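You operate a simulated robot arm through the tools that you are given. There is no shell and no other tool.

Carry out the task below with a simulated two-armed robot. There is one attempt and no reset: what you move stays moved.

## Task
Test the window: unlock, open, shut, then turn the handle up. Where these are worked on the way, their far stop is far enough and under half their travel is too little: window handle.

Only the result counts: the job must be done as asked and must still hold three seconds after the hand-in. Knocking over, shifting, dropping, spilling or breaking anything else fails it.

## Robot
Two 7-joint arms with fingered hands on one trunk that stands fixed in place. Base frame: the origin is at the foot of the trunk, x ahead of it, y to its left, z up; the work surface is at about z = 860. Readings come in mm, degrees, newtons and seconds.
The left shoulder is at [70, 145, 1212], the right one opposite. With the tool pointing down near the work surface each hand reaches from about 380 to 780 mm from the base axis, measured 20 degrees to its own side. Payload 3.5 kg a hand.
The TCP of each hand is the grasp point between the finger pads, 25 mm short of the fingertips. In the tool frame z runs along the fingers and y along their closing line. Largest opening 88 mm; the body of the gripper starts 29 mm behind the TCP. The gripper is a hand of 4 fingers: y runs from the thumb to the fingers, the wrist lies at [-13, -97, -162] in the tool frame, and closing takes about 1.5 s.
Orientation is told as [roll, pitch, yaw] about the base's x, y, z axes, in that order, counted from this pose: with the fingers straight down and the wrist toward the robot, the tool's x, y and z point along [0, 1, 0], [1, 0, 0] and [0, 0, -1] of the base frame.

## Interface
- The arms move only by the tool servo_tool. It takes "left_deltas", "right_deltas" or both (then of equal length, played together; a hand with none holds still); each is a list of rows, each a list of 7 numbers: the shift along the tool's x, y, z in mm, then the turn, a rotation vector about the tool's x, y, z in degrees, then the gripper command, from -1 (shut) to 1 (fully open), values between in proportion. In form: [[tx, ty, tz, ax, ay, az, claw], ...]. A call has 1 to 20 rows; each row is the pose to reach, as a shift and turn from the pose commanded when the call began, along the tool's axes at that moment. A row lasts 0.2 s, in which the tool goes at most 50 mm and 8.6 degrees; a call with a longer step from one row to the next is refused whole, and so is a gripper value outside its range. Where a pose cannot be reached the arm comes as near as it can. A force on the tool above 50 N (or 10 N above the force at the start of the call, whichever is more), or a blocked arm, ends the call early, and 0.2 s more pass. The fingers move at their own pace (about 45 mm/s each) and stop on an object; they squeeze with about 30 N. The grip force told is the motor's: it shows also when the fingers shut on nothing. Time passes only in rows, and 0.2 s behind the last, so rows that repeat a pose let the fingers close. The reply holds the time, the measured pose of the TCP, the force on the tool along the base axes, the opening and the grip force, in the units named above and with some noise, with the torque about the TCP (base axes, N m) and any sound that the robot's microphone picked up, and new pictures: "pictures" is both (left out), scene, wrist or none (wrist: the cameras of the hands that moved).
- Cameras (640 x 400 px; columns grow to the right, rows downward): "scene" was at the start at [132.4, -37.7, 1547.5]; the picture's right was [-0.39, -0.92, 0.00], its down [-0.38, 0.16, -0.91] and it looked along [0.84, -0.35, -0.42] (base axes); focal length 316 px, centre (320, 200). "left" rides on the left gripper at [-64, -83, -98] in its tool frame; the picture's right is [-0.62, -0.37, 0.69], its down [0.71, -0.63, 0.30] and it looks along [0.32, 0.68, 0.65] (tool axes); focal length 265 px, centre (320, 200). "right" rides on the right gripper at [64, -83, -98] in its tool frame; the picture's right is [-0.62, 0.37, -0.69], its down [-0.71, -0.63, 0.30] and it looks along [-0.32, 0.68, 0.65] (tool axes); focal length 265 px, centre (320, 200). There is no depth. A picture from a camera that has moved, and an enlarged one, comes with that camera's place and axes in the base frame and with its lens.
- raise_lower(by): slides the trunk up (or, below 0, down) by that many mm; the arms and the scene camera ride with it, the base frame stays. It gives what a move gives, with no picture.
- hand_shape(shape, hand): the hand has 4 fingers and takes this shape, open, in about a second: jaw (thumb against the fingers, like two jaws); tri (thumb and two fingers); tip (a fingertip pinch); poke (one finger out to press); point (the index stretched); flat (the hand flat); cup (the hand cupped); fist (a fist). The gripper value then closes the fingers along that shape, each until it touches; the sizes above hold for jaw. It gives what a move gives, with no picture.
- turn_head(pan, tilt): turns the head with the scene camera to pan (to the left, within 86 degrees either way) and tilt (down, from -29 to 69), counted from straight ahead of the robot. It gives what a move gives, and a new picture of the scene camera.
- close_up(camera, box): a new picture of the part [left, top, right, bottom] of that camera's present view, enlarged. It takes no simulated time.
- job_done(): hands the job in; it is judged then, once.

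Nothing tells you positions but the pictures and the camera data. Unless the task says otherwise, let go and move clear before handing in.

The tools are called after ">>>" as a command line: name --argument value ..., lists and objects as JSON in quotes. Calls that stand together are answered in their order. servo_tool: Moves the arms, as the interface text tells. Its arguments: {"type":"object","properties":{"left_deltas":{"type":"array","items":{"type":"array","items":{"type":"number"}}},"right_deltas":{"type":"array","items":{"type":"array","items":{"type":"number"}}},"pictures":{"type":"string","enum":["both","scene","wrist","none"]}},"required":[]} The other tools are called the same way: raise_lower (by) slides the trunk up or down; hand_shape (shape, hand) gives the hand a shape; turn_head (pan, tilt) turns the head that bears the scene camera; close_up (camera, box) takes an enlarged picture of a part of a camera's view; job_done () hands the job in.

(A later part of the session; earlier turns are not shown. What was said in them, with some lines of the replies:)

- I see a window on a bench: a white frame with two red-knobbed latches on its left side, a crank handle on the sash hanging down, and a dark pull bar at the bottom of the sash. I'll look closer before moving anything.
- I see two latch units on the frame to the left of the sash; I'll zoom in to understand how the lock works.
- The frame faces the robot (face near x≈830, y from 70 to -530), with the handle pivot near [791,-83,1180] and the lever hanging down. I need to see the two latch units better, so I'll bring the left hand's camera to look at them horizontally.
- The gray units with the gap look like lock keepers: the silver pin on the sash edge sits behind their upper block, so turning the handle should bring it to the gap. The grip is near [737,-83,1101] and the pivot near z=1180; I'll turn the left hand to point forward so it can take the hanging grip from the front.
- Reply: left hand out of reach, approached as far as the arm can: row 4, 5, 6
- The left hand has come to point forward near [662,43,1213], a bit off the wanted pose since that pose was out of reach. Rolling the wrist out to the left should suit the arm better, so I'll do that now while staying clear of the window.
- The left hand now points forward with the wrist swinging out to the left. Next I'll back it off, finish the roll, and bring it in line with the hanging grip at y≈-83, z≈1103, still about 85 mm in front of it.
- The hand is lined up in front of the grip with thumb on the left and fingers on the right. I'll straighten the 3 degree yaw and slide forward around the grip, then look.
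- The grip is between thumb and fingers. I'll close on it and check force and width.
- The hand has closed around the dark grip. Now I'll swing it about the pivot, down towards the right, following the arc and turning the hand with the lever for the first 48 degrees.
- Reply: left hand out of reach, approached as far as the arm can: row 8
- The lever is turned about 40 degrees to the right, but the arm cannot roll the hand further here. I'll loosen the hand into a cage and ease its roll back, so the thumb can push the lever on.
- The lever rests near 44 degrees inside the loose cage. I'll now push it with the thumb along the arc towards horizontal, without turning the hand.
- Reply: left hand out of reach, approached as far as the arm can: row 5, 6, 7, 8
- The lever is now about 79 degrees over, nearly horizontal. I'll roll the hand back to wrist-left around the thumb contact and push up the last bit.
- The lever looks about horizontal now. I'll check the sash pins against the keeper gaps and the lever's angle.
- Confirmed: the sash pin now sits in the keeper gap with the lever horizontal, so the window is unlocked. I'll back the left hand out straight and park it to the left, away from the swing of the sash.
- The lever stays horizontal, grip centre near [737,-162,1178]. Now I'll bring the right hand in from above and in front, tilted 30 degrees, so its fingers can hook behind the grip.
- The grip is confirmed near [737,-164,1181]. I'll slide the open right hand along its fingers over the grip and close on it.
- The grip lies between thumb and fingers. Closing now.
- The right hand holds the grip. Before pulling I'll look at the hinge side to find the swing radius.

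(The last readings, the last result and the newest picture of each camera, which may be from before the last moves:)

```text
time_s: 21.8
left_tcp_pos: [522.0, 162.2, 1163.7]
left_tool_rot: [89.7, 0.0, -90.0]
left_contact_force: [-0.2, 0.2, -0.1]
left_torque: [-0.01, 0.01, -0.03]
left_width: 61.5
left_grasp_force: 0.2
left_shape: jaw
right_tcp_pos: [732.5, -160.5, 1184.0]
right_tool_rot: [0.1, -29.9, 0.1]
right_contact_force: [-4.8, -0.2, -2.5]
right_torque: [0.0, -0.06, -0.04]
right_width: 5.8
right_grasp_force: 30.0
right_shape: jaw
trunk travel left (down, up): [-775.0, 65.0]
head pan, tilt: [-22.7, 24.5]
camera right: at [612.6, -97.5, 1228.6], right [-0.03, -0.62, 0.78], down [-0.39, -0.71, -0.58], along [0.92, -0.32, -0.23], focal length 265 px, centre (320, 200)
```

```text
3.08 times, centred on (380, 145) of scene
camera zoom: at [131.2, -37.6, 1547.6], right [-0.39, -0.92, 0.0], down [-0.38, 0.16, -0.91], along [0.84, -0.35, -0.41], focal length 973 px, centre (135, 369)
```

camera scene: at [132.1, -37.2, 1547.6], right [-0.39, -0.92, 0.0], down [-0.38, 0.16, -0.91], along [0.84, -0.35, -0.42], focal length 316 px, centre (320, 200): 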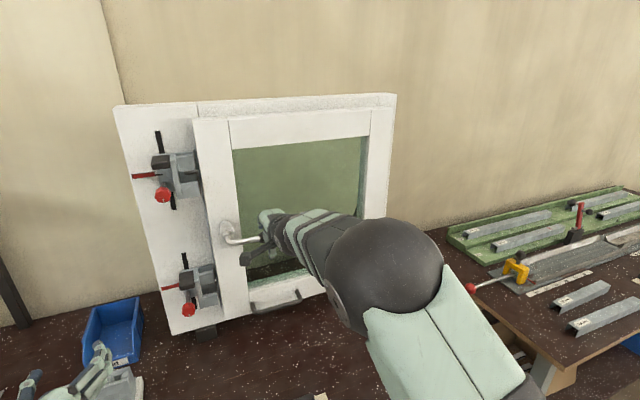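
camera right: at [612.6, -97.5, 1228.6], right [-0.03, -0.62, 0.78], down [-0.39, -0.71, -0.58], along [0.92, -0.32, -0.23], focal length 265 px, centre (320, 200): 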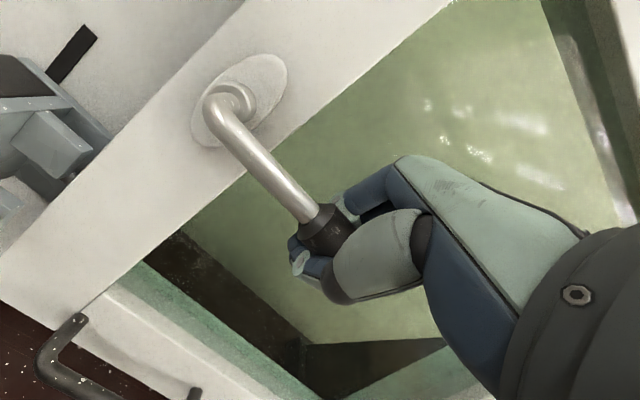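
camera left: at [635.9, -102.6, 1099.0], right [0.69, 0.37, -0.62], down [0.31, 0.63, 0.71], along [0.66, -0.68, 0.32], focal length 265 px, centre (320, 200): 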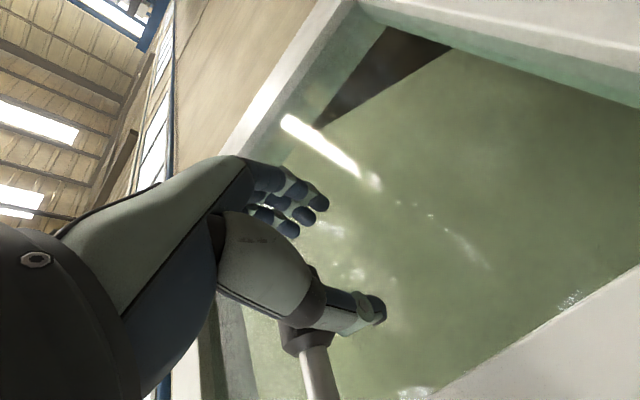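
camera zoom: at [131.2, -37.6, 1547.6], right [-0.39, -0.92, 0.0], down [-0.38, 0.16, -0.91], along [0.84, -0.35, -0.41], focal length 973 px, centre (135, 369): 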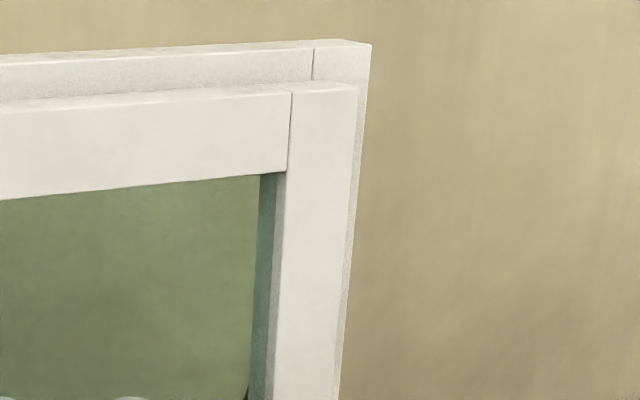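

The sash spans y≈-50 to -509, so the hinge line should be near [815,-510]. I'll pull the grip gently along that arc for the first 12 degrees.

>>> servo_tool --right_deltas '[[-3.1, -10.5, -6.1, 0, 1, -1.73, -1], [-6.6, -21, -12.1, 0, 2, -3.46, -1], [-10.5, -31.3, -18, 0, 3, -5.2, -1], [-14.9, -41.4, -23.9, 0, 4, -6.93, -1], [-19.6, -51.5, -29.7, 0, 5, -8.66, -1], [-24.8, -61.4, -35.5, 0, 6, -10.4, -1]]'

```text
time_s: 23.2
left_tcp_pos: [523.0, 163.8, 1164.7]
left_tool_rot: [89.7, 0.0, -89.8]
left_contact_force: [0.7, -0.4, 0.2]
left_torque: [-0.01, 0.02, -0.02]
left_width: 61.7
left_grasp_force: 0.1
left_shape: jaw
right_tcp_pos: [661.9, -184.9, 1184.8]
right_tool_rot: [0.0, -30.1, 12.1]
right_contact_force: [-1.0, 2.5, -3.7]
right_torque: [0.02, -0.05, -0.06]
right_width: 4.9
right_grasp_force: 29.9
right_shape: jaw
trunk travel left (down, up): [-775.0, 65.0]
head pan, tilt: [-22.7, 24.5]
camera scene: at [131.8, -37.2, 1547.6], right [-0.39, -0.92, 0.0], down [-0.38, 0.16, -0.91], along [0.84, -0.35, -0.42], focal length 316 px, centre (320, 200)
camera right: at [530.3, -148.8, 1229.0], right [0.1, -0.61, 0.78], down [-0.24, -0.78, -0.58], along [0.97, -0.12, -0.23], focal length 265 px, centre (320, 200)
```

scene: 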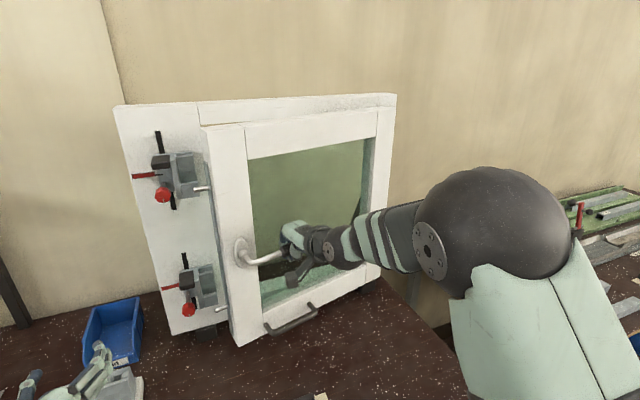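
right: 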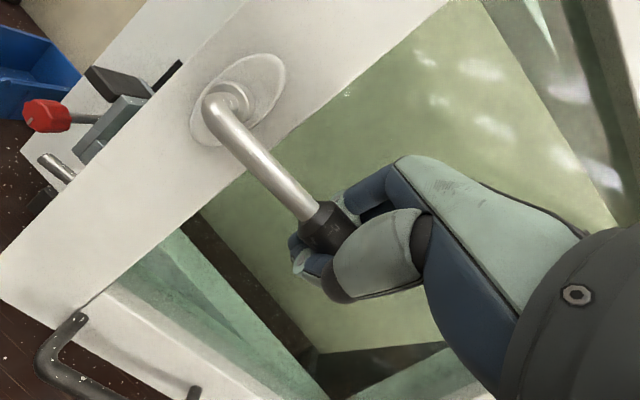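

The sash is opening smoothly with hardly any force, and the pins came clear of the keepers. I'll keep pulling along the same arc for another 30 degrees.

>>> servo_tool --right_deltas '[[-4.8, -15.7, -9.1, 0, 1.5, -2.6, -1], [-10.5, -31.3, -18, 0, 3, -5.2, -1], [-17.2, -46.5, -26.8, 0, 4.5, -7.8, -1], [-24.8, -61.4, -35.5, 0, 6, -10.4, -1], [-33.3, -75.9, -43.8, 0, 7.5, -13, -1], [-42.6, -90, -52, 0, 9, -15.6, -1], [-52.8, -103.7, -59.9, 0, 10.5, -18.2, -1], [-63.8, -116.9, -67.5, 0, 12, -20.8, -1], [-75.5, -129.6, -74.8, 0, 13.5, -23.4, -1], [-88.1, -141.8, -81.9, 0, 15, -26, -1]]'

```text
time_s: 25.4
left_tcp_pos: [522.7, 162.0, 1165.2]
left_tool_rot: [89.8, 0.1, -90.0]
left_contact_force: [-0.1, 0.4, 1.0]
left_torque: [-0.01, 0.04, 0.0]
left_width: 62.2
left_grasp_force: 0.1
left_shape: jaw
right_tcp_pos: [519.4, -307.4, 1185.1]
right_tool_rot: [-0.1, -30.0, 42.1]
right_contact_force: [-3.7, 2.3, -2.2]
right_torque: [0.03, -0.05, -0.06]
right_width: 4.7
right_grasp_force: 30.2
right_shape: jaw
trunk travel left (down, up): [-775.0, 65.0]
head pan, tilt: [-22.7, 24.5]
camera scene: at [130.7, -38.5, 1547.7], right [-0.39, -0.92, 0.0], down [-0.38, 0.16, -0.91], along [0.84, -0.35, -0.41], focal length 316 px, centre (320, 200)
camera right: at [387.0, -342.1, 1229.1], right [0.39, -0.48, 0.78], down [0.19, -0.79, -0.58], along [0.9, 0.37, -0.22], focal length 265 px, centre (320, 200)
```

scene: 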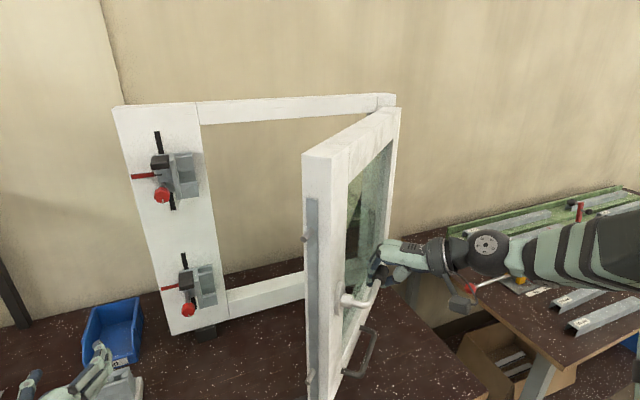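
right: 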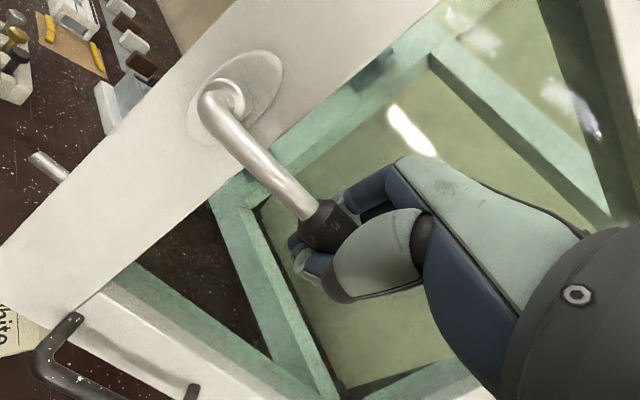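

The sash stands open about 42 degrees. I'll open it a further 18 degrees and then check the elbow's clearance over the side bench.

>>> servo_tool --right_deltas '[[-4.8, -15.7, -9.1, 0, 1.5, -2.6, -1], [-10.5, -31.3, -18, 0, 3, -5.2, -1], [-17.2, -46.5, -26.8, 0, 4.5, -7.8, -1], [-24.8, -61.4, -35.5, 0, 6, -10.4, -1], [-33.3, -75.9, -43.8, 0, 7.5, -13, -1], [-42.6, -90, -52, 0, 9, -15.6, -1]]' --pictures "none"

>>> turn_head --pan -45 --tilt 30

```text
time_s: 26.8
left_tcp_pos: [523.7, 161.6, 1164.0]
left_tool_rot: [89.6, 0.1, -90.0]
left_contact_force: [0.2, 0.5, 0.0]
left_torque: [0.01, 0.02, 0.04]
left_width: 61.7
left_grasp_force: 0.1
left_shape: jaw
right_tcp_pos: [473.1, -409.2, 1185.0]
right_tool_rot: [0.0, -30.0, 59.9]
right_contact_force: [-1.6, -0.1, -2.5]
right_torque: [0.02, 0.01, -0.04]
right_width: 4.5
right_grasp_force: 30.0
right_shape: jaw
trunk travel left (down, up): [-775.0, 65.0]
head pan, tilt: [-22.7, 24.5]
```

```text
time_s: 27.7
left_tcp_pos: [523.3, 163.2, 1165.0]
left_tool_rot: [89.7, 0.0, -89.9]
left_contact_force: [0.2, 0.1, 0.1]
left_torque: [-0.04, -0.02, -0.01]
left_width: 61.3
left_grasp_force: 0.0
left_shape: jaw
right_tcp_pos: [473.2, -407.3, 1185.5]
right_tool_rot: [-0.1, -30.0, 60.0]
right_contact_force: [-1.3, 0.0, -2.0]
right_torque: [0.0, -0.04, -0.01]
right_width: 4.8
right_grasp_force: 30.0
right_shape: jaw
trunk travel left (down, up): [-775.0, 65.0]
head pan, tilt: [-45.0, 30.0]
camera scene: at [111.3, -66.3, 1538.8], right [-0.71, -0.71, 0.0], down [-0.35, 0.35, -0.87], along [0.61, -0.61, -0.5], focal length 316 px, centre (320, 200)
```

scene: 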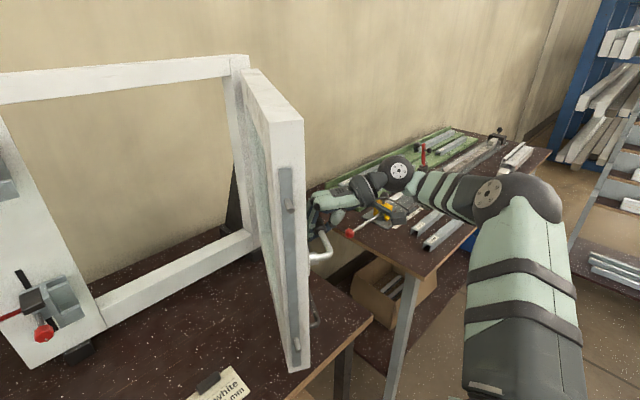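

The sash is open 60 degrees and the elbow is well above the side bench. I'll open another 15 degrees to be generous.

>>> servo_tool --right_deltas '[[-4.8, -15.7, -9.1, 0, 1.5, -2.6, -1], [-10.5, -31.3, -18, 0, 3, -5.2, -1], [-17.2, -46.5, -26.8, 0, 4.5, -7.8, -1], [-24.8, -61.4, -35.5, 0, 6, -10.4, -1], [-33.3, -75.9, -43.8, 0, 7.5, -13, -1]]'

```text
time_s: 28.4
left_tcp_pos: [523.6, 162.0, 1164.9]
left_tool_rot: [89.7, 0.0, -90.0]
left_contact_force: [-0.9, -0.2, -0.6]
left_torque: [-0.02, 0.01, -0.01]
left_width: 61.6
left_grasp_force: 0.0
left_shape: jaw
right_tcp_pos: [465.0, -452.2, 1185.0]
right_tool_rot: [1.1, -30.9, 64.7]
right_contact_force: [17.1, 20.3, -10.0]
right_torque: [-0.3, 0.07, -0.67]
right_width: 4.4
right_grasp_force: 29.7
right_shape: jaw
trunk travel left (down, up): [-775.0, 65.0]
head pan, tilt: [-45.0, 30.0]
stopped in row 3 (right hand): the force on the tool passed its limit at 198 N (the readings are from after the stop); the commanded pose is now the measured one
camera scene: at [110.6, -67.5, 1538.8], right [-0.71, -0.71, 0.0], down [-0.35, 0.35, -0.87], along [0.61, -0.61, -0.5], focal length 316 px, centre (320, 200)
camera right: at [357.3, -538.0, 1228.3], right [0.56, -0.3, 0.77], down [0.48, -0.64, -0.6], along [0.68, 0.7, -0.21], focal length 265 px, centre (320, 200)
```

scene: 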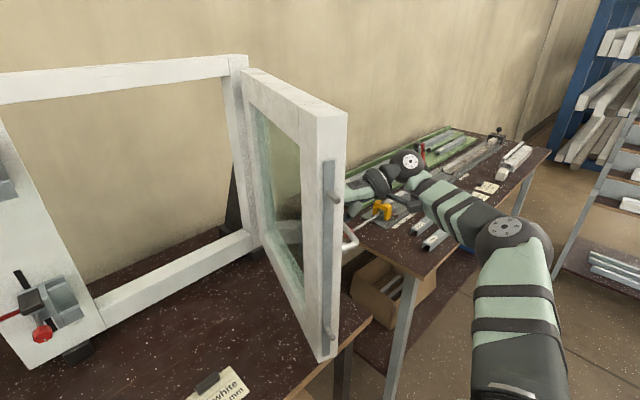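
right: 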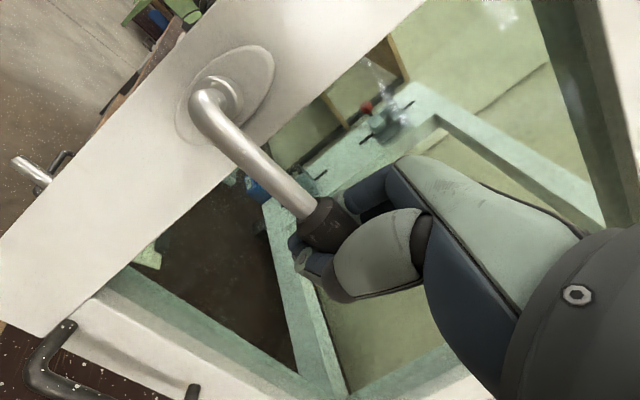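

The sash has met its far stop at about 67 degrees. Now I'll swing it back, first 45 degrees of the return along the same arc.

>>> servo_tool --right_deltas '[[6.6, 23.2, 13.9, 0, -2.2, 3.7, -1], [11, 46.8, 28, 0, -4.45, 7.4, -1], [13.3, 70.6, 42.3, 0, -6.7, 11.1, -1], [13.4, 94.6, 56.6, 0, -8.9, 14.8, -1], [11.2, 118.3, 70.9, 0, -11.1, 18.6, -1], [7, 142, 85, 0, -13.3, 22.3, -1], [0.5, 165.2, 99, 0, -15.6, 26, -1], [-8, 188, 112.6, 0, -17.8, 29.7, -1], [-18.6, 210, 125.8, 0, -20, 33.4, -1], [-31.2, 231.4, 138.6, 0, -22.2, 37.1, -1]]'

>>> turn_head --pan -22.7 --tilt 24.5

```text
time_s: 30.6
left_tcp_pos: [525.1, 165.1, 1162.7]
left_tool_rot: [89.6, -0.1, -90.0]
left_contact_force: [0.1, 0.7, 0.5]
left_torque: [0.0, -0.03, 0.0]
left_width: 61.4
left_grasp_force: 0.0
left_shape: jaw
right_tcp_pos: [608.1, -218.4, 1182.7]
right_tool_rot: [0.7, -30.0, 22.0]
right_contact_force: [0.6, -1.2, -1.0]
right_torque: [-0.01, 0.0, -0.03]
right_width: 4.2
right_grasp_force: 29.8
right_shape: jaw
trunk travel left (down, up): [-775.0, 65.0]
head pan, tilt: [-45.0, 30.0]
camera scene: at [113.5, -64.4, 1538.7], right [-0.71, -0.71, 0.0], down [-0.36, 0.35, -0.87], along [0.61, -0.61, -0.5], focal length 316 px, centre (320, 200)
camera right: at [472.0, -205.3, 1227.6], right [0.21, -0.59, 0.78], down [-0.1, -0.8, -0.59], along [0.97, 0.05, -0.23], focal length 265 px, centre (320, 200)
```

scene: 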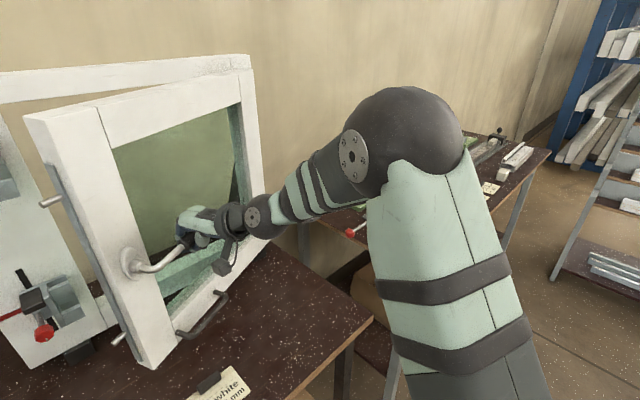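
right: 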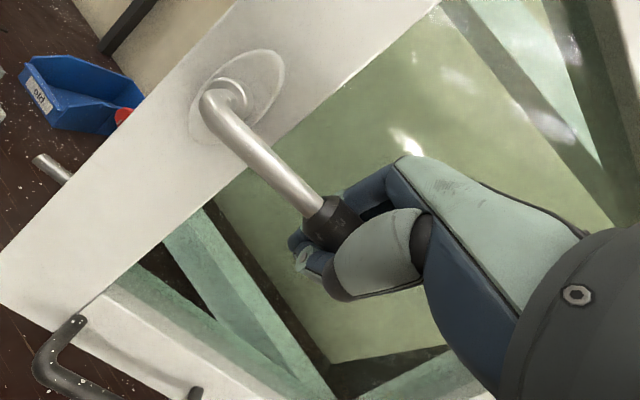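

```text
time_s: 31.4
left_tcp_pos: [524.5, 162.9, 1163.2]
left_tool_rot: [89.7, 0.0, -90.1]
left_contact_force: [-0.3, -0.3, -0.5]
left_torque: [0.0, -0.01, 0.01]
left_width: 61.7
left_grasp_force: 0.0
left_shape: jaw
right_tcp_pos: [606.9, -218.8, 1182.7]
right_tool_rot: [0.8, -30.2, 22.0]
right_contact_force: [0.7, 0.7, -2.2]
right_torque: [0.02, 0.0, -0.01]
right_width: 4.1
right_grasp_force: 29.8
right_shape: jaw
trunk travel left (down, up): [-775.0, 65.0]
head pan, tilt: [-22.7, 24.5]
camera scene: at [132.8, -38.1, 1547.5], right [-0.39, -0.92, 0.0], down [-0.38, 0.16, -0.91], along [0.84, -0.35, -0.42], focal length 316 px, centre (320, 200)
```

scene: 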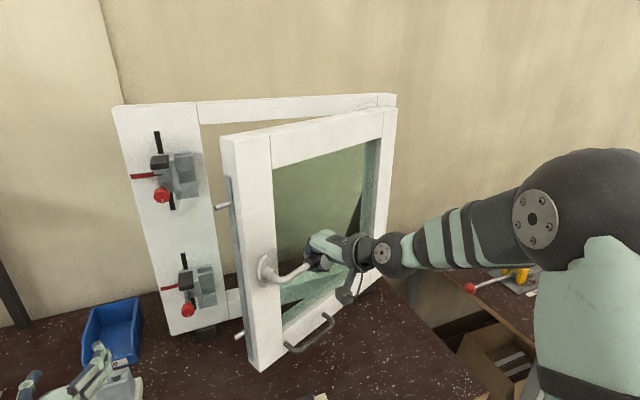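

The sash has come back to about 22 degrees open with the lever still horizontal. I'll close the rest slowly so the pins enter the keeper gaps.

>>> servo_tool --right_deltas '[[3.9, 15.9, 9.2, 0, -1.5, 2.6, -1], [6.8, 31.9, 18.4, 0, -3, 5.2, -1], [8.8, 48, 27.7, 0, -4.5, 7.8, -1], [9.8, 64.2, 37.1, 0, -6, 10.4, -1], [9.8, 80.5, 46.5, 0, -7.5, 13, -1], [9.2, 91.3, 52.7, 0, -8.5, 14.7, -1], [8.3, 102.1, 58.9, 0, -9.5, 16.5, -1], [7.2, 110.1, 63.6, 0, -10.25, 17.75, -1], [6, 118.2, 68.2, 0, -11, 19, -1], [6, 118.2, 68.2, 0, -11, 19, -1]]'

```text
time_s: 33.6
left_tcp_pos: [524.1, 162.3, 1164.1]
left_tool_rot: [89.7, 0.0, -90.0]
left_contact_force: [0.1, 0.3, -0.4]
left_torque: [-0.01, 0.01, 0.04]
left_width: 61.9
left_grasp_force: 0.0
left_shape: jaw
right_tcp_pos: [730.4, -162.1, 1184.5]
right_tool_rot: [0.7, -30.1, -0.1]
right_contact_force: [2.0, -2.6, -1.5]
right_torque: [0.01, -0.05, 0.0]
right_width: 4.0
right_grasp_force: 30.0
right_shape: jaw
trunk travel left (down, up): [-775.0, 65.0]
head pan, tilt: [-22.7, 24.5]
camera scene: at [133.2, -38.4, 1547.5], right [-0.39, -0.92, 0.0], down [-0.38, 0.16, -0.91], along [0.84, -0.35, -0.42], focal length 316 px, centre (320, 200)
camera right: at [609.3, -100.0, 1230.4], right [-0.02, -0.63, 0.78], down [-0.39, -0.71, -0.59], along [0.92, -0.32, -0.23], focal length 265 px, centre (320, 200)
```

scene: 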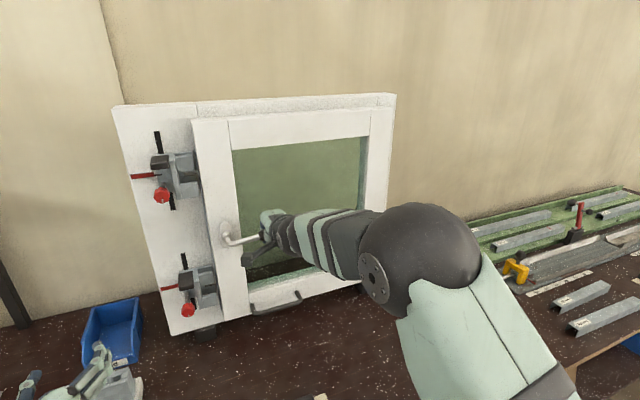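
right: 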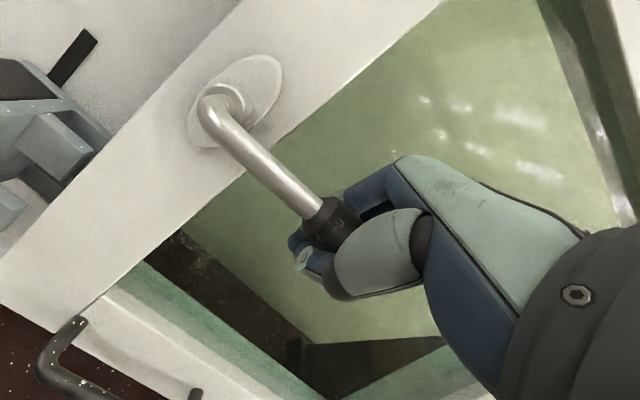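

It looks shut or nearly so. I'll press forward a few millimetres to seat it.

>>> servo_tool --right_deltas '[[0.5, 2.2, 1.3, 0, 0, 0, -1], [1, 4.4, 2.5, 0, 0, 0, -1], [1, 6, 3.5, 0, 0, 0, -1]]' --pictures "none"

>>> close_up --camera "scene" --box '[130, 90, 260, 210]'

>>> close_up --camera "scene" --box '[150, 210, 300, 330]'

```text
time_s: 34.4
left_tcp_pos: [523.0, 161.7, 1164.1]
left_tool_rot: [89.7, 0.0, -90.0]
left_contact_force: [-0.6, -0.2, -0.4]
left_torque: [0.01, -0.02, -0.01]
left_width: 61.8
left_grasp_force: 0.1
left_shape: jaw
right_tcp_pos: [734.8, -161.0, 1184.5]
right_tool_rot: [0.6, -30.0, -0.2]
right_contact_force: [-6.6, -1.9, -2.9]
right_torque: [0.03, -0.09, 0.03]
right_width: 4.0
right_grasp_force: 30.2
right_shape: jaw
trunk travel left (down, up): [-775.0, 65.0]
head pan, tilt: [-22.7, 24.5]
```

```text
3.33 times, centred on (195, 150) of scene
camera zoom: at [131.1, -38.8, 1547.6], right [-0.39, -0.92, 0.0], down [-0.38, 0.16, -0.91], along [0.84, -0.35, -0.41], focal length 1054 px, centre (737, 367)
```

zoom: 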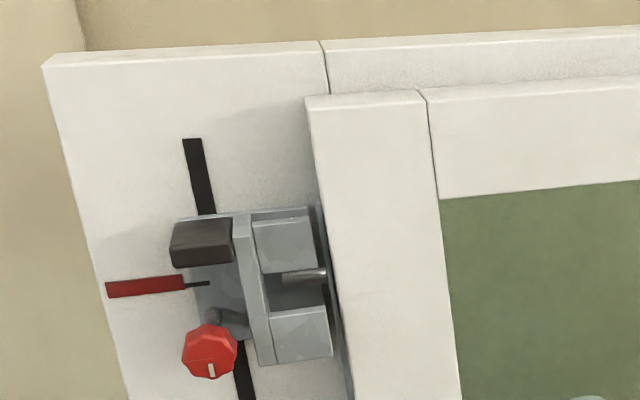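

```text
3.33 times, centred on (225, 270) of scene
camera zoom: at [131.1, -38.8, 1547.6], right [-0.39, -0.92, 0.0], down [-0.38, 0.16, -0.91], along [0.84, -0.35, -0.41], focal length 1054 px, centre (637, -33)
```

zoom: 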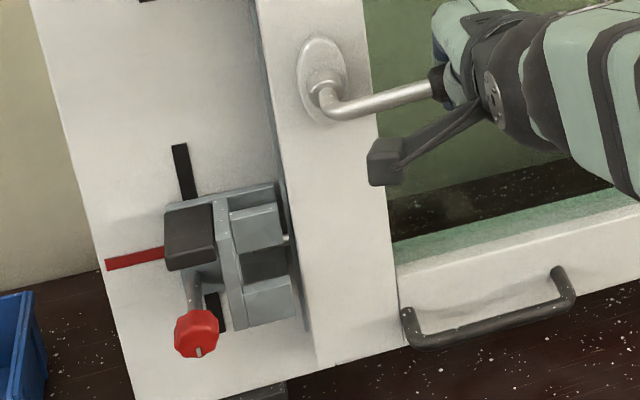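

The window is seated shut with the pins back in the gaps. Now I'll release the grip with the right hand and back out along the fingers, to come back with a grasp that can raise the lever.

>>> servo_tool --right_deltas '[[0, -2, -1, 0, 0, 0, 0.5], [0, -2, -1, 0, 0, 0, 0.5], [0, -2, -1, 0, 0, 0, 0.5], [0, -2, -1, 0, 0, 0, 0.5], [0, -2, -1, 0, 0, 0, 0.5], [0, -2, -30, 0, 0, 0, 0.5], [0, -2, -60, 0, 0, 0, 0.5], [0, -2, -85, 0, 0, 0, 0.5], [0, -2, -110, 0, 0, 0, 0.5]]'

```text
time_s: 36.4
left_tcp_pos: [522.3, 163.1, 1164.4]
left_tool_rot: [89.8, -0.1, -90.0]
left_contact_force: [-0.7, 0.6, -0.2]
left_torque: [0.0, 0.03, 0.01]
left_width: 61.8
left_grasp_force: 0.0
left_shape: jaw
right_tcp_pos: [678.4, -162.5, 1280.3]
right_tool_rot: [0.7, -30.2, 0.0]
right_contact_force: [0.5, 0.5, 0.4]
right_torque: [-0.02, 0.03, 0.0]
right_width: 65.7
right_grasp_force: 0.0
right_shape: jaw
trunk travel left (down, up): [-775.0, 65.0]
head pan, tilt: [-22.7, 24.5]
camera scene: at [130.6, -37.5, 1547.7], right [-0.39, -0.92, 0.0], down [-0.38, 0.16, -0.91], along [0.84, -0.35, -0.41], focal length 316 px, centre (320, 200)
camera right: at [557.9, -100.1, 1324.5], right [-0.02, -0.63, 0.78], down [-0.39, -0.71, -0.59], along [0.92, -0.32, -0.23], focal length 265 px, centre (320, 200)
```

scene: 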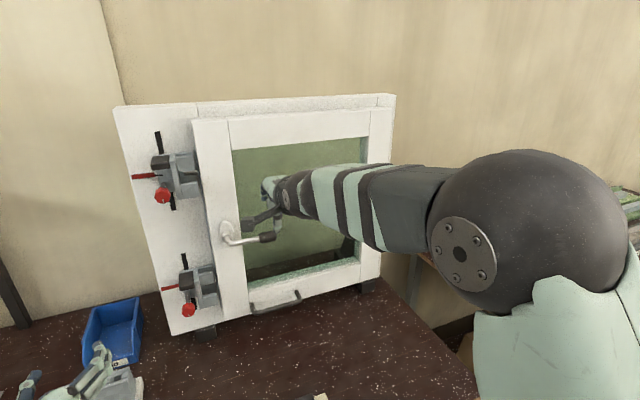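
right: 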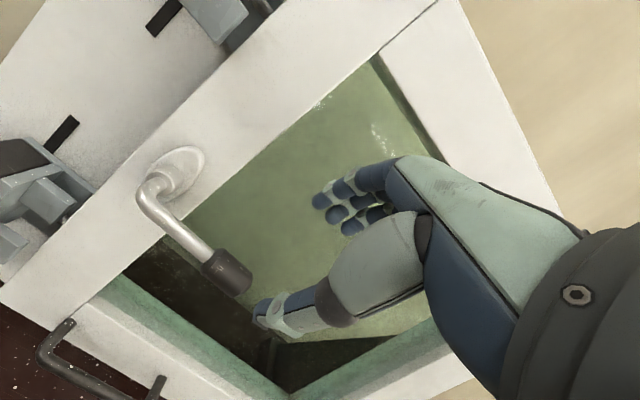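

The lever rests level at z≈1181 and the sash stays shut. I'll turn the right hand to point forward, thumb low and to the right, staying about 85 mm in front of the lever.

>>> servo_tool --right_deltas '[[4.5, -9, 7, -6.3, -2.6, -4.5, 0.8], [9, -18, 14, -12.6, -5.2, -9, 0.8], [13.5, -27, 21, -18.9, -7.8, -13.6, 0.8], [18, -36, 28, -25.2, -10.4, -18.1, 0.8], [23, -46, 35, -31.5, -13.1, -22.6, 0.8], [27, -55, 42, -37.8, -15.7, -27.1, 0.8], [32, -64, 49, -44.1, -18.3, -31.7, 0.8], [36.5, -73, 55, -50.4, -20.9, -36.2, 1], [41, -82, 62, -56.7, -23.5, -40.7, 1]]'

```text
time_s: 38.4
left_tcp_pos: [525.0, 163.6, 1163.1]
left_tool_rot: [89.6, 0.0, -90.0]
left_contact_force: [0.3, -1.0, 0.7]
left_torque: [0.01, 0.0, 0.0]
left_width: 61.7
left_grasp_force: 0.0
left_shape: jaw
right_tcp_pos: [661.4, -115.1, 1186.1]
right_tool_rot: [-90.0, -45.3, 90.1]
right_contact_force: [-0.2, -0.7, 0.8]
right_torque: [-0.02, 0.01, -0.03]
right_width: 87.8
right_grasp_force: 0.0
right_shape: jaw
right hand out of reach, approached as far as the arm can: row 9
trunk travel left (down, up): [-775.0, 65.0]
head pan, tilt: [-22.7, 24.5]
camera scene: at [135.1, -36.8, 1547.4], right [-0.39, -0.92, 0.0], down [-0.38, 0.16, -0.91], along [0.84, -0.35, -0.42], focal length 316 px, centre (320, 200)
camera right: at [563.3, -129.1, 1082.3], right [-0.69, -0.19, 0.7], down [0.31, -0.95, 0.05], along [0.65, 0.25, 0.71], focal length 265 px, centre (320, 200)
```

scene: 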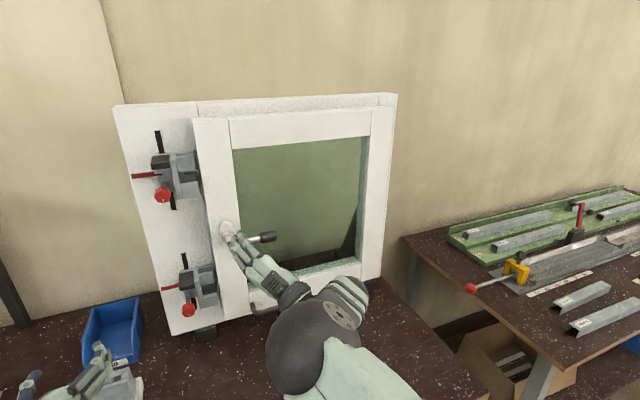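
right: 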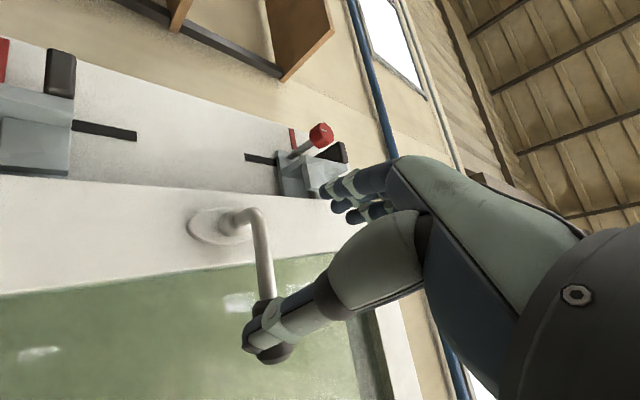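

The right hand points forward with the thumb low right and the fingers above the lever. I'll slide in so the thumb goes beneath the grip and the fingers pass above the lever.

>>> servo_tool --right_deltas '[[-5.3, -3.2, 12, 0, 0, 0, 1], [-5.3, -3.2, 30, 0, 0, 0, 1], [-5.3, -3.2, 50, 0, 0, 0, 1], [-5.3, -3.2, 72, 0, 0, 0, 1]]'

```text
time_s: 39.4
left_tcp_pos: [524.1, 162.4, 1163.3]
left_tool_rot: [89.7, 0.0, -89.9]
left_contact_force: [1.3, 0.2, -0.2]
left_torque: [-0.02, 0.0, 0.02]
left_width: 61.5
left_grasp_force: 0.1
left_shape: jaw
right_tcp_pos: [734.4, -123.4, 1188.1]
right_tool_rot: [-89.9, -45.6, 90.0]
right_contact_force: [-0.6, -0.2, -0.3]
right_torque: [-0.01, -0.05, 0.0]
right_width: 87.7
right_grasp_force: 0.0
right_shape: jaw
trunk travel left (down, up): [-775.0, 65.0]
head pan, tilt: [-22.7, 24.5]
camera scene: at [133.8, -38.4, 1547.4], right [-0.39, -0.92, 0.0], down [-0.38, 0.16, -0.91], along [0.84, -0.35, -0.42], focal length 316 px, centre (320, 200)
camera right: at [636.1, -137.1, 1084.7], right [-0.69, -0.19, 0.7], down [0.31, -0.95, 0.05], along [0.65, 0.25, 0.71], focal length 265 px, centre (320, 200)
```

scene: 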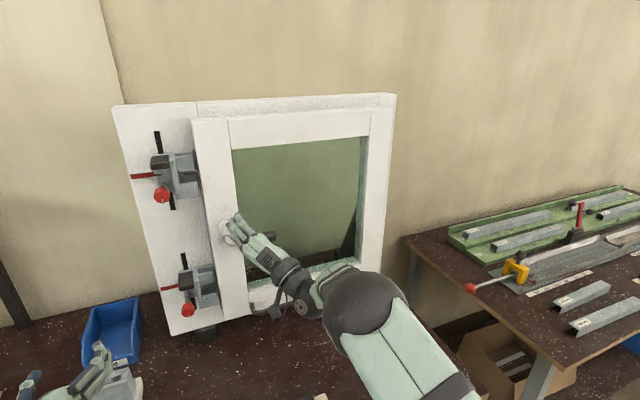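
right: 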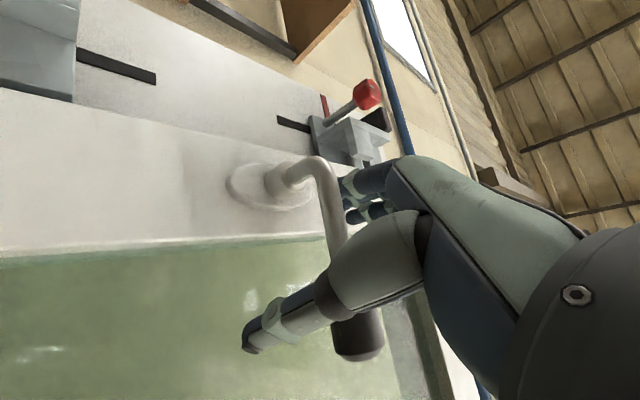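

The thumb sits just under the lever near the grip. I'll push up along the arc with it, first to about 145 degrees of turn, and then look.

>>> servo_tool --right_deltas '[[-11.9, 9.4, 0, 0, 0, 0, 1], [-17, 13.8, 0, 0, 0, 0, 1], [-22, 18.3, 0, 0, 0, 0, 1], [-30.4, 28.8, 0, 0, 0, 0, 1], [-36.8, 40.7, 0, 0, 0, 0, 1], [-41.1, 53.4, 0, 0, 0, 0, 1], [-43.1, 66.7, 0, 0, 0, 0, 1]]'

```text
time_s: 41.0
left_tcp_pos: [524.0, 163.2, 1164.4]
left_tool_rot: [89.8, 0.0, -90.0]
left_contact_force: [0.5, 0.0, -0.8]
left_torque: [0.01, 0.02, -0.04]
left_width: 61.9
left_grasp_force: 0.2
left_shape: jaw
right_tcp_pos: [730.3, -107.7, 1267.0]
right_tool_rot: [-90.0, -45.6, 90.2]
right_contact_force: [0.7, -1.2, -1.6]
right_torque: [0.03, 0.0, 0.02]
right_width: 87.9
right_grasp_force: 0.1
right_shape: jaw
trunk travel left (down, up): [-775.0, 65.0]
head pan, tilt: [-22.7, 24.5]
camera scene: at [132.4, -37.3, 1547.6], right [-0.39, -0.92, 0.0], down [-0.38, 0.16, -0.91], along [0.84, -0.35, -0.41], focal length 316 px, centre (320, 200)
camera right: at [633.5, -120.9, 1162.6], right [-0.69, -0.19, 0.7], down [0.31, -0.95, 0.05], along [0.65, 0.25, 0.71], focal length 265 px, centre (320, 200)
```

scene: 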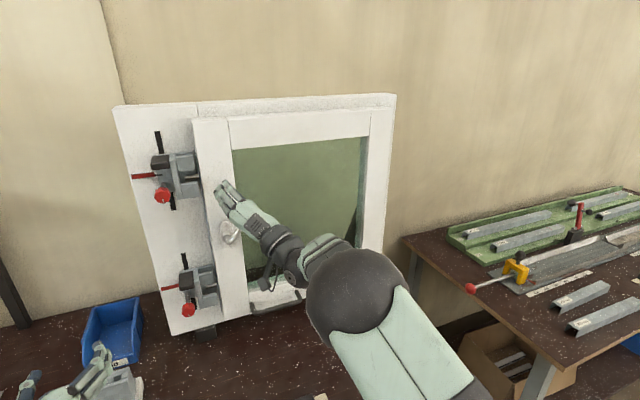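
right: 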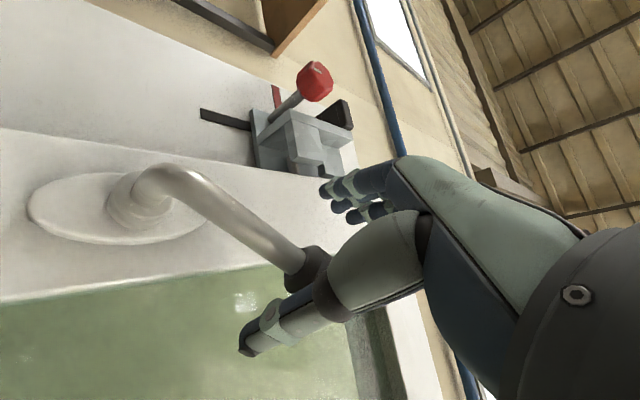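

The lever is up to about 145 degrees. I'll narrow the cage a little, ease the hand's roll, and push the lever left over the top to vertical.

>>> servo_tool --right_deltas '[[6, -7.6, 1, 0, 0, -6.6, 0.6], [9.4, -7.9, 2, 0, 0, -13.6, 0.4], [13.5, -2.2, 3, 0, 0, -19.6, 0.4], [18.7, 5.6, 3, 0, 0, -25.6, 0.4], [22.2, 15.8, 3, 0, 0, -25.6, 0.4], [25.5, 23.1, 3, 0, 0, -25.6, 0.4], [28.2, 27.8, 3, 0, 0, -25.6, 0.4]]'

```text
time_s: 42.6
left_tcp_pos: [524.1, 163.8, 1164.5]
left_tool_rot: [89.7, 0.0, -89.9]
left_contact_force: [0.1, -0.2, -0.2]
left_torque: [0.04, -0.02, 0.02]
left_width: 61.5
left_grasp_force: 0.0
left_shape: jaw
right_tcp_pos: [735.9, -66.7, 1265.9]
right_tool_rot: [-89.9, -20.0, 90.1]
right_contact_force: [-0.4, 0.3, 0.3]
right_torque: [0.02, -0.01, 0.02]
right_width: 62.0
right_grasp_force: 0.1
right_shape: jaw
trunk travel left (down, up): [-775.0, 65.0]
head pan, tilt: [-22.7, 24.5]
camera scene: at [132.5, -37.0, 1547.6], right [-0.39, -0.92, 0.0], down [-0.38, 0.16, -0.91], along [0.84, -0.35, -0.41], focal length 316 px, centre (320, 200)
camera right: at [636.8, -124.6, 1177.9], right [-0.69, 0.13, 0.71], down [0.31, -0.84, 0.46], along [0.65, 0.53, 0.54], focal length 265 px, centre (320, 200)
```

scene: 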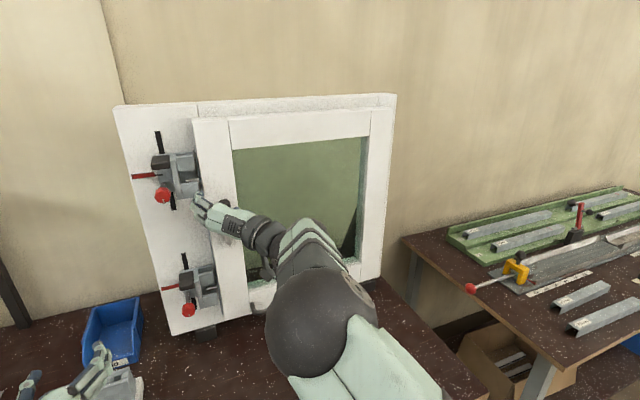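
right: 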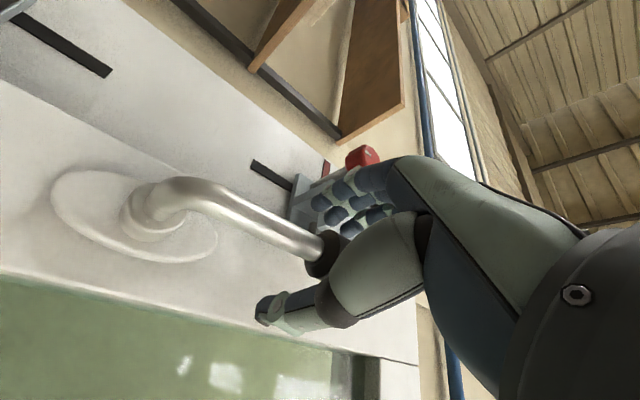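

The lever looks close to upright. I'll back the hand straight off and check the angle.

>>> servo_tool --right_deltas '[[0, -2, -25, 0, 0, 0, 0.4], [0, -2, -60, 0, 0, 0, 0.4], [0, -2, -90, 0, 0, 0, 0.4], [40, -30, -120, 0, 0, 0, 0.4], [80, -60, -120, 0, 0, 0, 0.4]]'

>>> close_up --camera "scene" --box '[130, 140, 280, 260]'

```text
refused: row 4 steps farther than a row can; nothing moved
```

```text
3.33 times, centred on (205, 200) of scene
camera zoom: at [132.5, -37.0, 1547.6], right [-0.39, -0.92, 0.0], down [-0.38, 0.16, -0.91], along [0.84, -0.35, -0.41], focal length 1054 px, centre (703, 200)
```

zoom: 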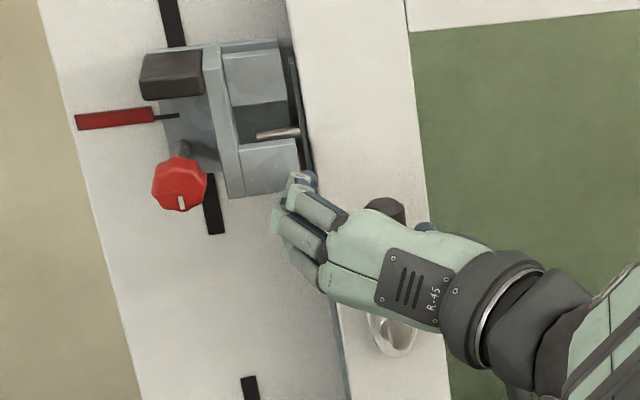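

The pin has moved down behind the lower keeper block and the grip tip sits right above the pivot, so the lever is about upright. I'll nudge a few millimetres further to feel for its stop.

>>> servo_tool --right_deltas '[[0.5, 2, 0, 0, 0, 0, 0.4], [0.8, 4, 0, 0, 0, 0, 0.4], [1, 6, 0, 0, 0, 0, 0.4]]' --pictures "none"

>>> close_up --camera "scene" --box '[130, 140, 280, 260]'

```text
time_s: 43.4
left_tcp_pos: [522.4, 162.0, 1164.4]
left_tool_rot: [89.6, 0.0, -90.0]
left_contact_force: [0.8, -0.3, 0.4]
left_torque: [0.02, -0.02, -0.04]
left_width: 61.9
left_grasp_force: 0.0
left_shape: jaw
right_tcp_pos: [734.7, -62.5, 1267.1]
right_tool_rot: [-90.0, -20.0, 90.2]
right_contact_force: [0.1, 0.1, 0.5]
right_torque: [0.01, -0.01, -0.01]
right_width: 61.9
right_grasp_force: 0.0
right_shape: jaw
trunk travel left (down, up): [-775.0, 65.0]
head pan, tilt: [-22.7, 24.5]
```

```text
3.33 times, centred on (205, 200) of scene
camera zoom: at [132.5, -37.4, 1547.6], right [-0.39, -0.92, 0.0], down [-0.38, 0.16, -0.91], along [0.84, -0.35, -0.41], focal length 1054 px, centre (703, 200)
```

zoom: 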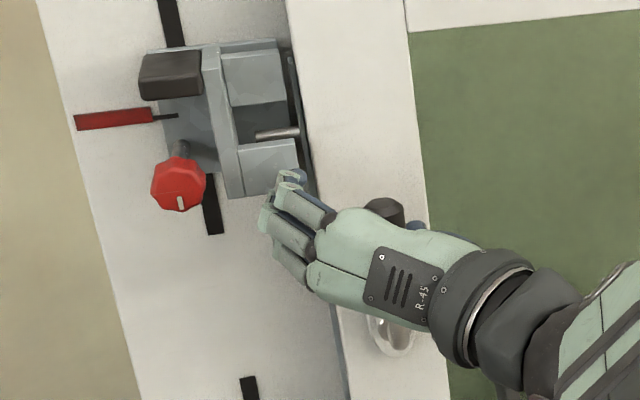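

The lever did not move and no force shows, so the thumb isn't touching it now. I'll move a little further until contact.

>>> servo_tool --right_deltas '[[0.5, 2, 0, 0, 0, 0, 0.4], [0.8, 4, 0, 0, 0, 0, 0.4], [1, 6, 0, 0, 0, 0, 0.4], [1.2, 8, 0, 0, 0, 0, 0.4]]' --pictures "wrist"

>>> close_up --camera "scene" --box '[130, 140, 280, 260]'

```text
time_s: 44.4
left_tcp_pos: [522.2, 161.3, 1164.7]
left_tool_rot: [89.6, 0.0, -90.0]
left_contact_force: [0.5, -0.1, 0.4]
left_torque: [0.02, 0.0, 0.02]
left_width: 62.1
left_grasp_force: 0.0
left_shape: jaw
right_tcp_pos: [736.3, -57.3, 1268.6]
right_tool_rot: [-89.8, -20.2, 89.8]
right_contact_force: [0.0, -4.2, -1.3]
right_torque: [0.0, -0.05, 0.03]
right_width: 62.7
right_grasp_force: 0.0
right_shape: jaw
trunk travel left (down, up): [-775.0, 65.0]
head pan, tilt: [-22.7, 24.5]
camera right: at [637.0, -113.9, 1179.8], right [-0.69, 0.13, 0.71], down [0.3, -0.84, 0.45], along [0.66, 0.53, 0.54], focal length 265 px, centre (320, 200)
```

right: 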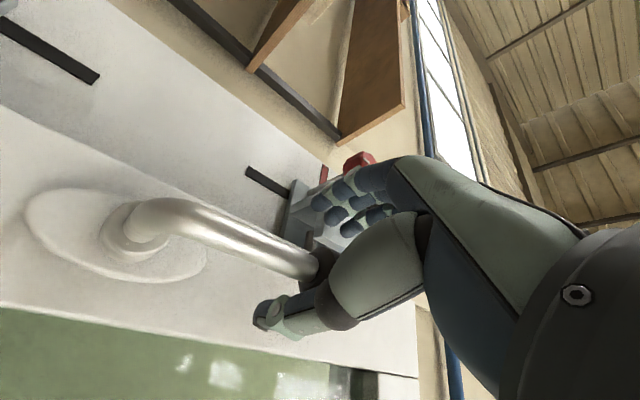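

```text
3.33 times, centred on (205, 200) of scene
camera zoom: at [132.6, -39.2, 1547.5], right [-0.39, -0.92, 0.0], down [-0.38, 0.16, -0.91], along [0.84, -0.35, -0.42], focal length 1054 px, centre (703, 200)
```

zoom: 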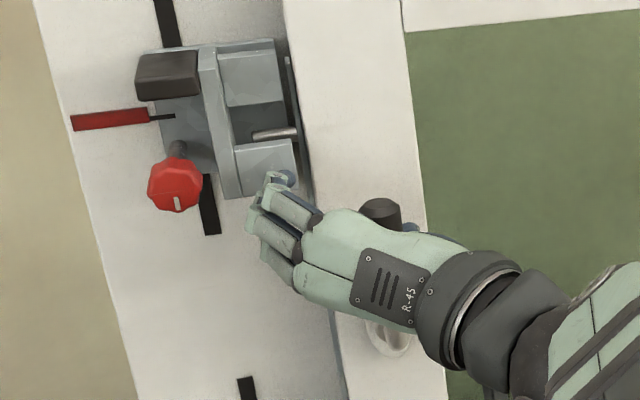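

Now a steady push-back shows with no movement of the lever: it is at its upper stop. I'll ease off and withdraw the right hand straight back, then check everything.

>>> servo_tool --right_deltas '[[0, -8, 0, 0, 0, 0, 0.4], [0, -8, -30, 0, 0, 0, 0.4], [0, -8, -65, 0, 0, 0, 0.4], [0, -8, -100, 0, 0, 0, 0.4], [15, -40, -120, 0, 0, 0, 0.4], [30, -75, -140, 0, 0, 0, 0.4], [45, -110, -160, 0, 0, 0, 0.4], [60, -150, -170, 0, 0, 0, 0.4], [70, -190, -180, 0, 0, 0, 0.4], [80, -230, -190, 0, 0, 0, 0.4]]'

>>> close_up --camera "scene" --box '[130, 140, 280, 260]'

>>> close_up --camera "scene" --box '[100, 80, 420, 350]'

```text
time_s: 46.6
left_tcp_pos: [522.4, 161.7, 1164.4]
left_tool_rot: [89.7, 0.2, -90.0]
left_contact_force: [0.2, -0.6, 0.1]
left_torque: [0.03, -0.03, 0.0]
left_width: 61.8
left_grasp_force: 0.1
left_shape: jaw
right_tcp_pos: [544.9, -243.7, 1116.2]
right_tool_rot: [-90.1, -20.1, 90.3]
right_contact_force: [0.6, -0.6, 0.4]
right_torque: [-0.01, 0.03, 0.0]
right_width: 61.7
right_grasp_force: 0.1
right_shape: jaw
trunk travel left (down, up): [-775.0, 65.0]
head pan, tilt: [-22.7, 24.5]
camera scene: at [131.9, -39.4, 1547.6], right [-0.39, -0.92, 0.0], down [-0.38, 0.16, -0.91], along [0.84, -0.35, -0.41], focal length 316 px, centre (320, 200)
camera right: at [447.6, -300.7, 1027.0], right [-0.69, 0.13, 0.71], down [0.31, -0.84, 0.46], along [0.65, 0.53, 0.54], focal length 265 px, centre (320, 200)
```

scene: 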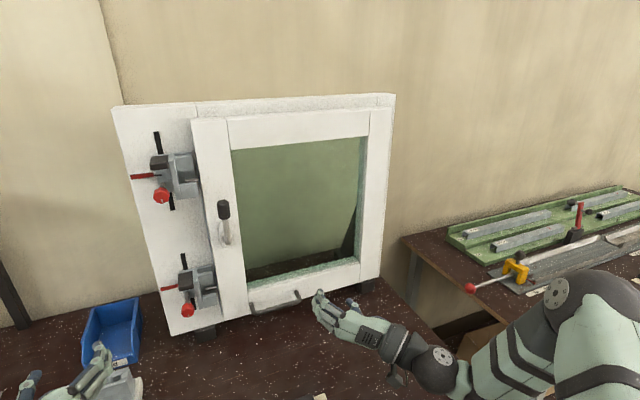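
right: 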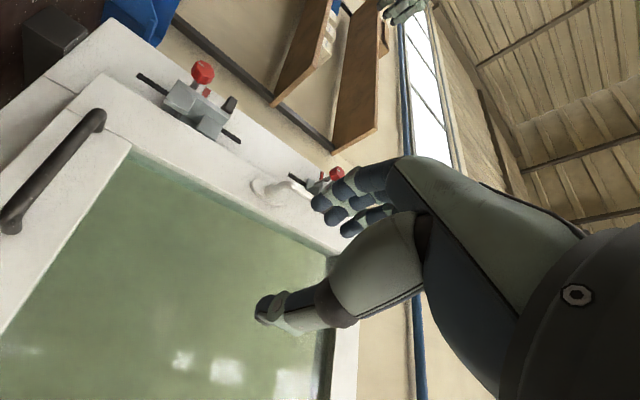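

```text
3.33 times, centred on (205, 200) of scene
camera zoom: at [131.9, -39.4, 1547.6], right [-0.39, -0.92, 0.0], down [-0.38, 0.16, -0.91], along [0.84, -0.35, -0.41], focal length 1054 px, centre (703, 200)
```

zoom: 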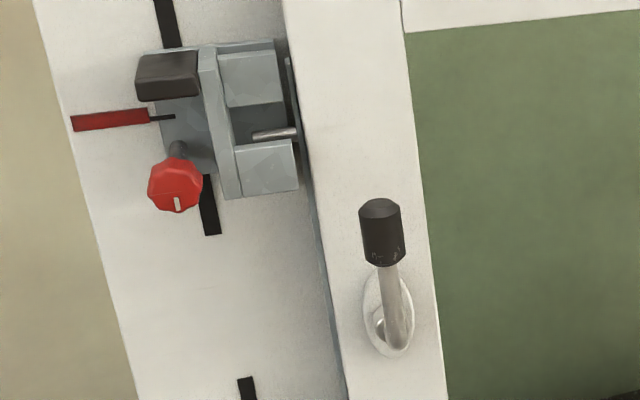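

```text
1.48 times, centred on (260, 215) of scene
camera zoom: at [131.9, -39.4, 1547.6], right [-0.39, -0.92, 0.0], down [-0.38, 0.16, -0.91], along [0.84, -0.35, -0.41], focal length 469 px, centre (409, 178)
```

zoom: 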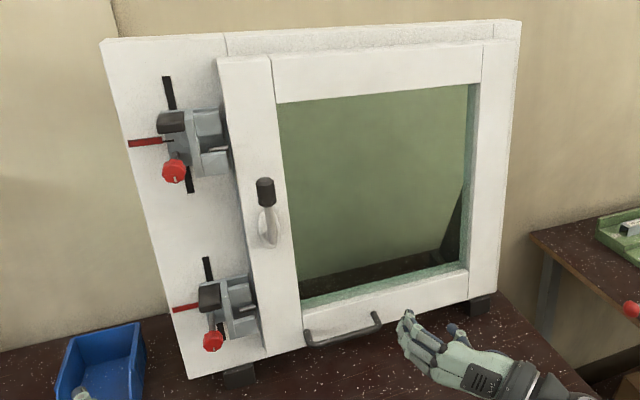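

The window is shut with the pins behind the lower keeper blocks. The lever points straight up, and both hands are clear with nothing else disturbed. I'm handing in.

>>> job_done

```text
The job is handed in.
```

The window test is done and handed in, and I haven't been told the verdict.

1. **Unlock:** I turned the handle from hanging down to horizontal. The pins on the sash edge moved into the gaps of the lock keepers.
2. **Open:** I pulled the sash open to about 67 degrees. There it met a hard stop with a brief spike of 198 N, which ended that move early. I took this as the sash's own stop, and nothing looked damaged afterwards.
3. **Shut:** I swung the sash back and pressed it closed. The pins went back into the keeper gaps.
4. **Handle up:** I turned the handle on until it was upright and pushed back at its upper stop. The upper pin, the one I could see closely, now sits behind the keeper's lower block.

In the last pictures the sash is shut and the handle points straight up. Both hands are clear, and I saw nothing else moved.
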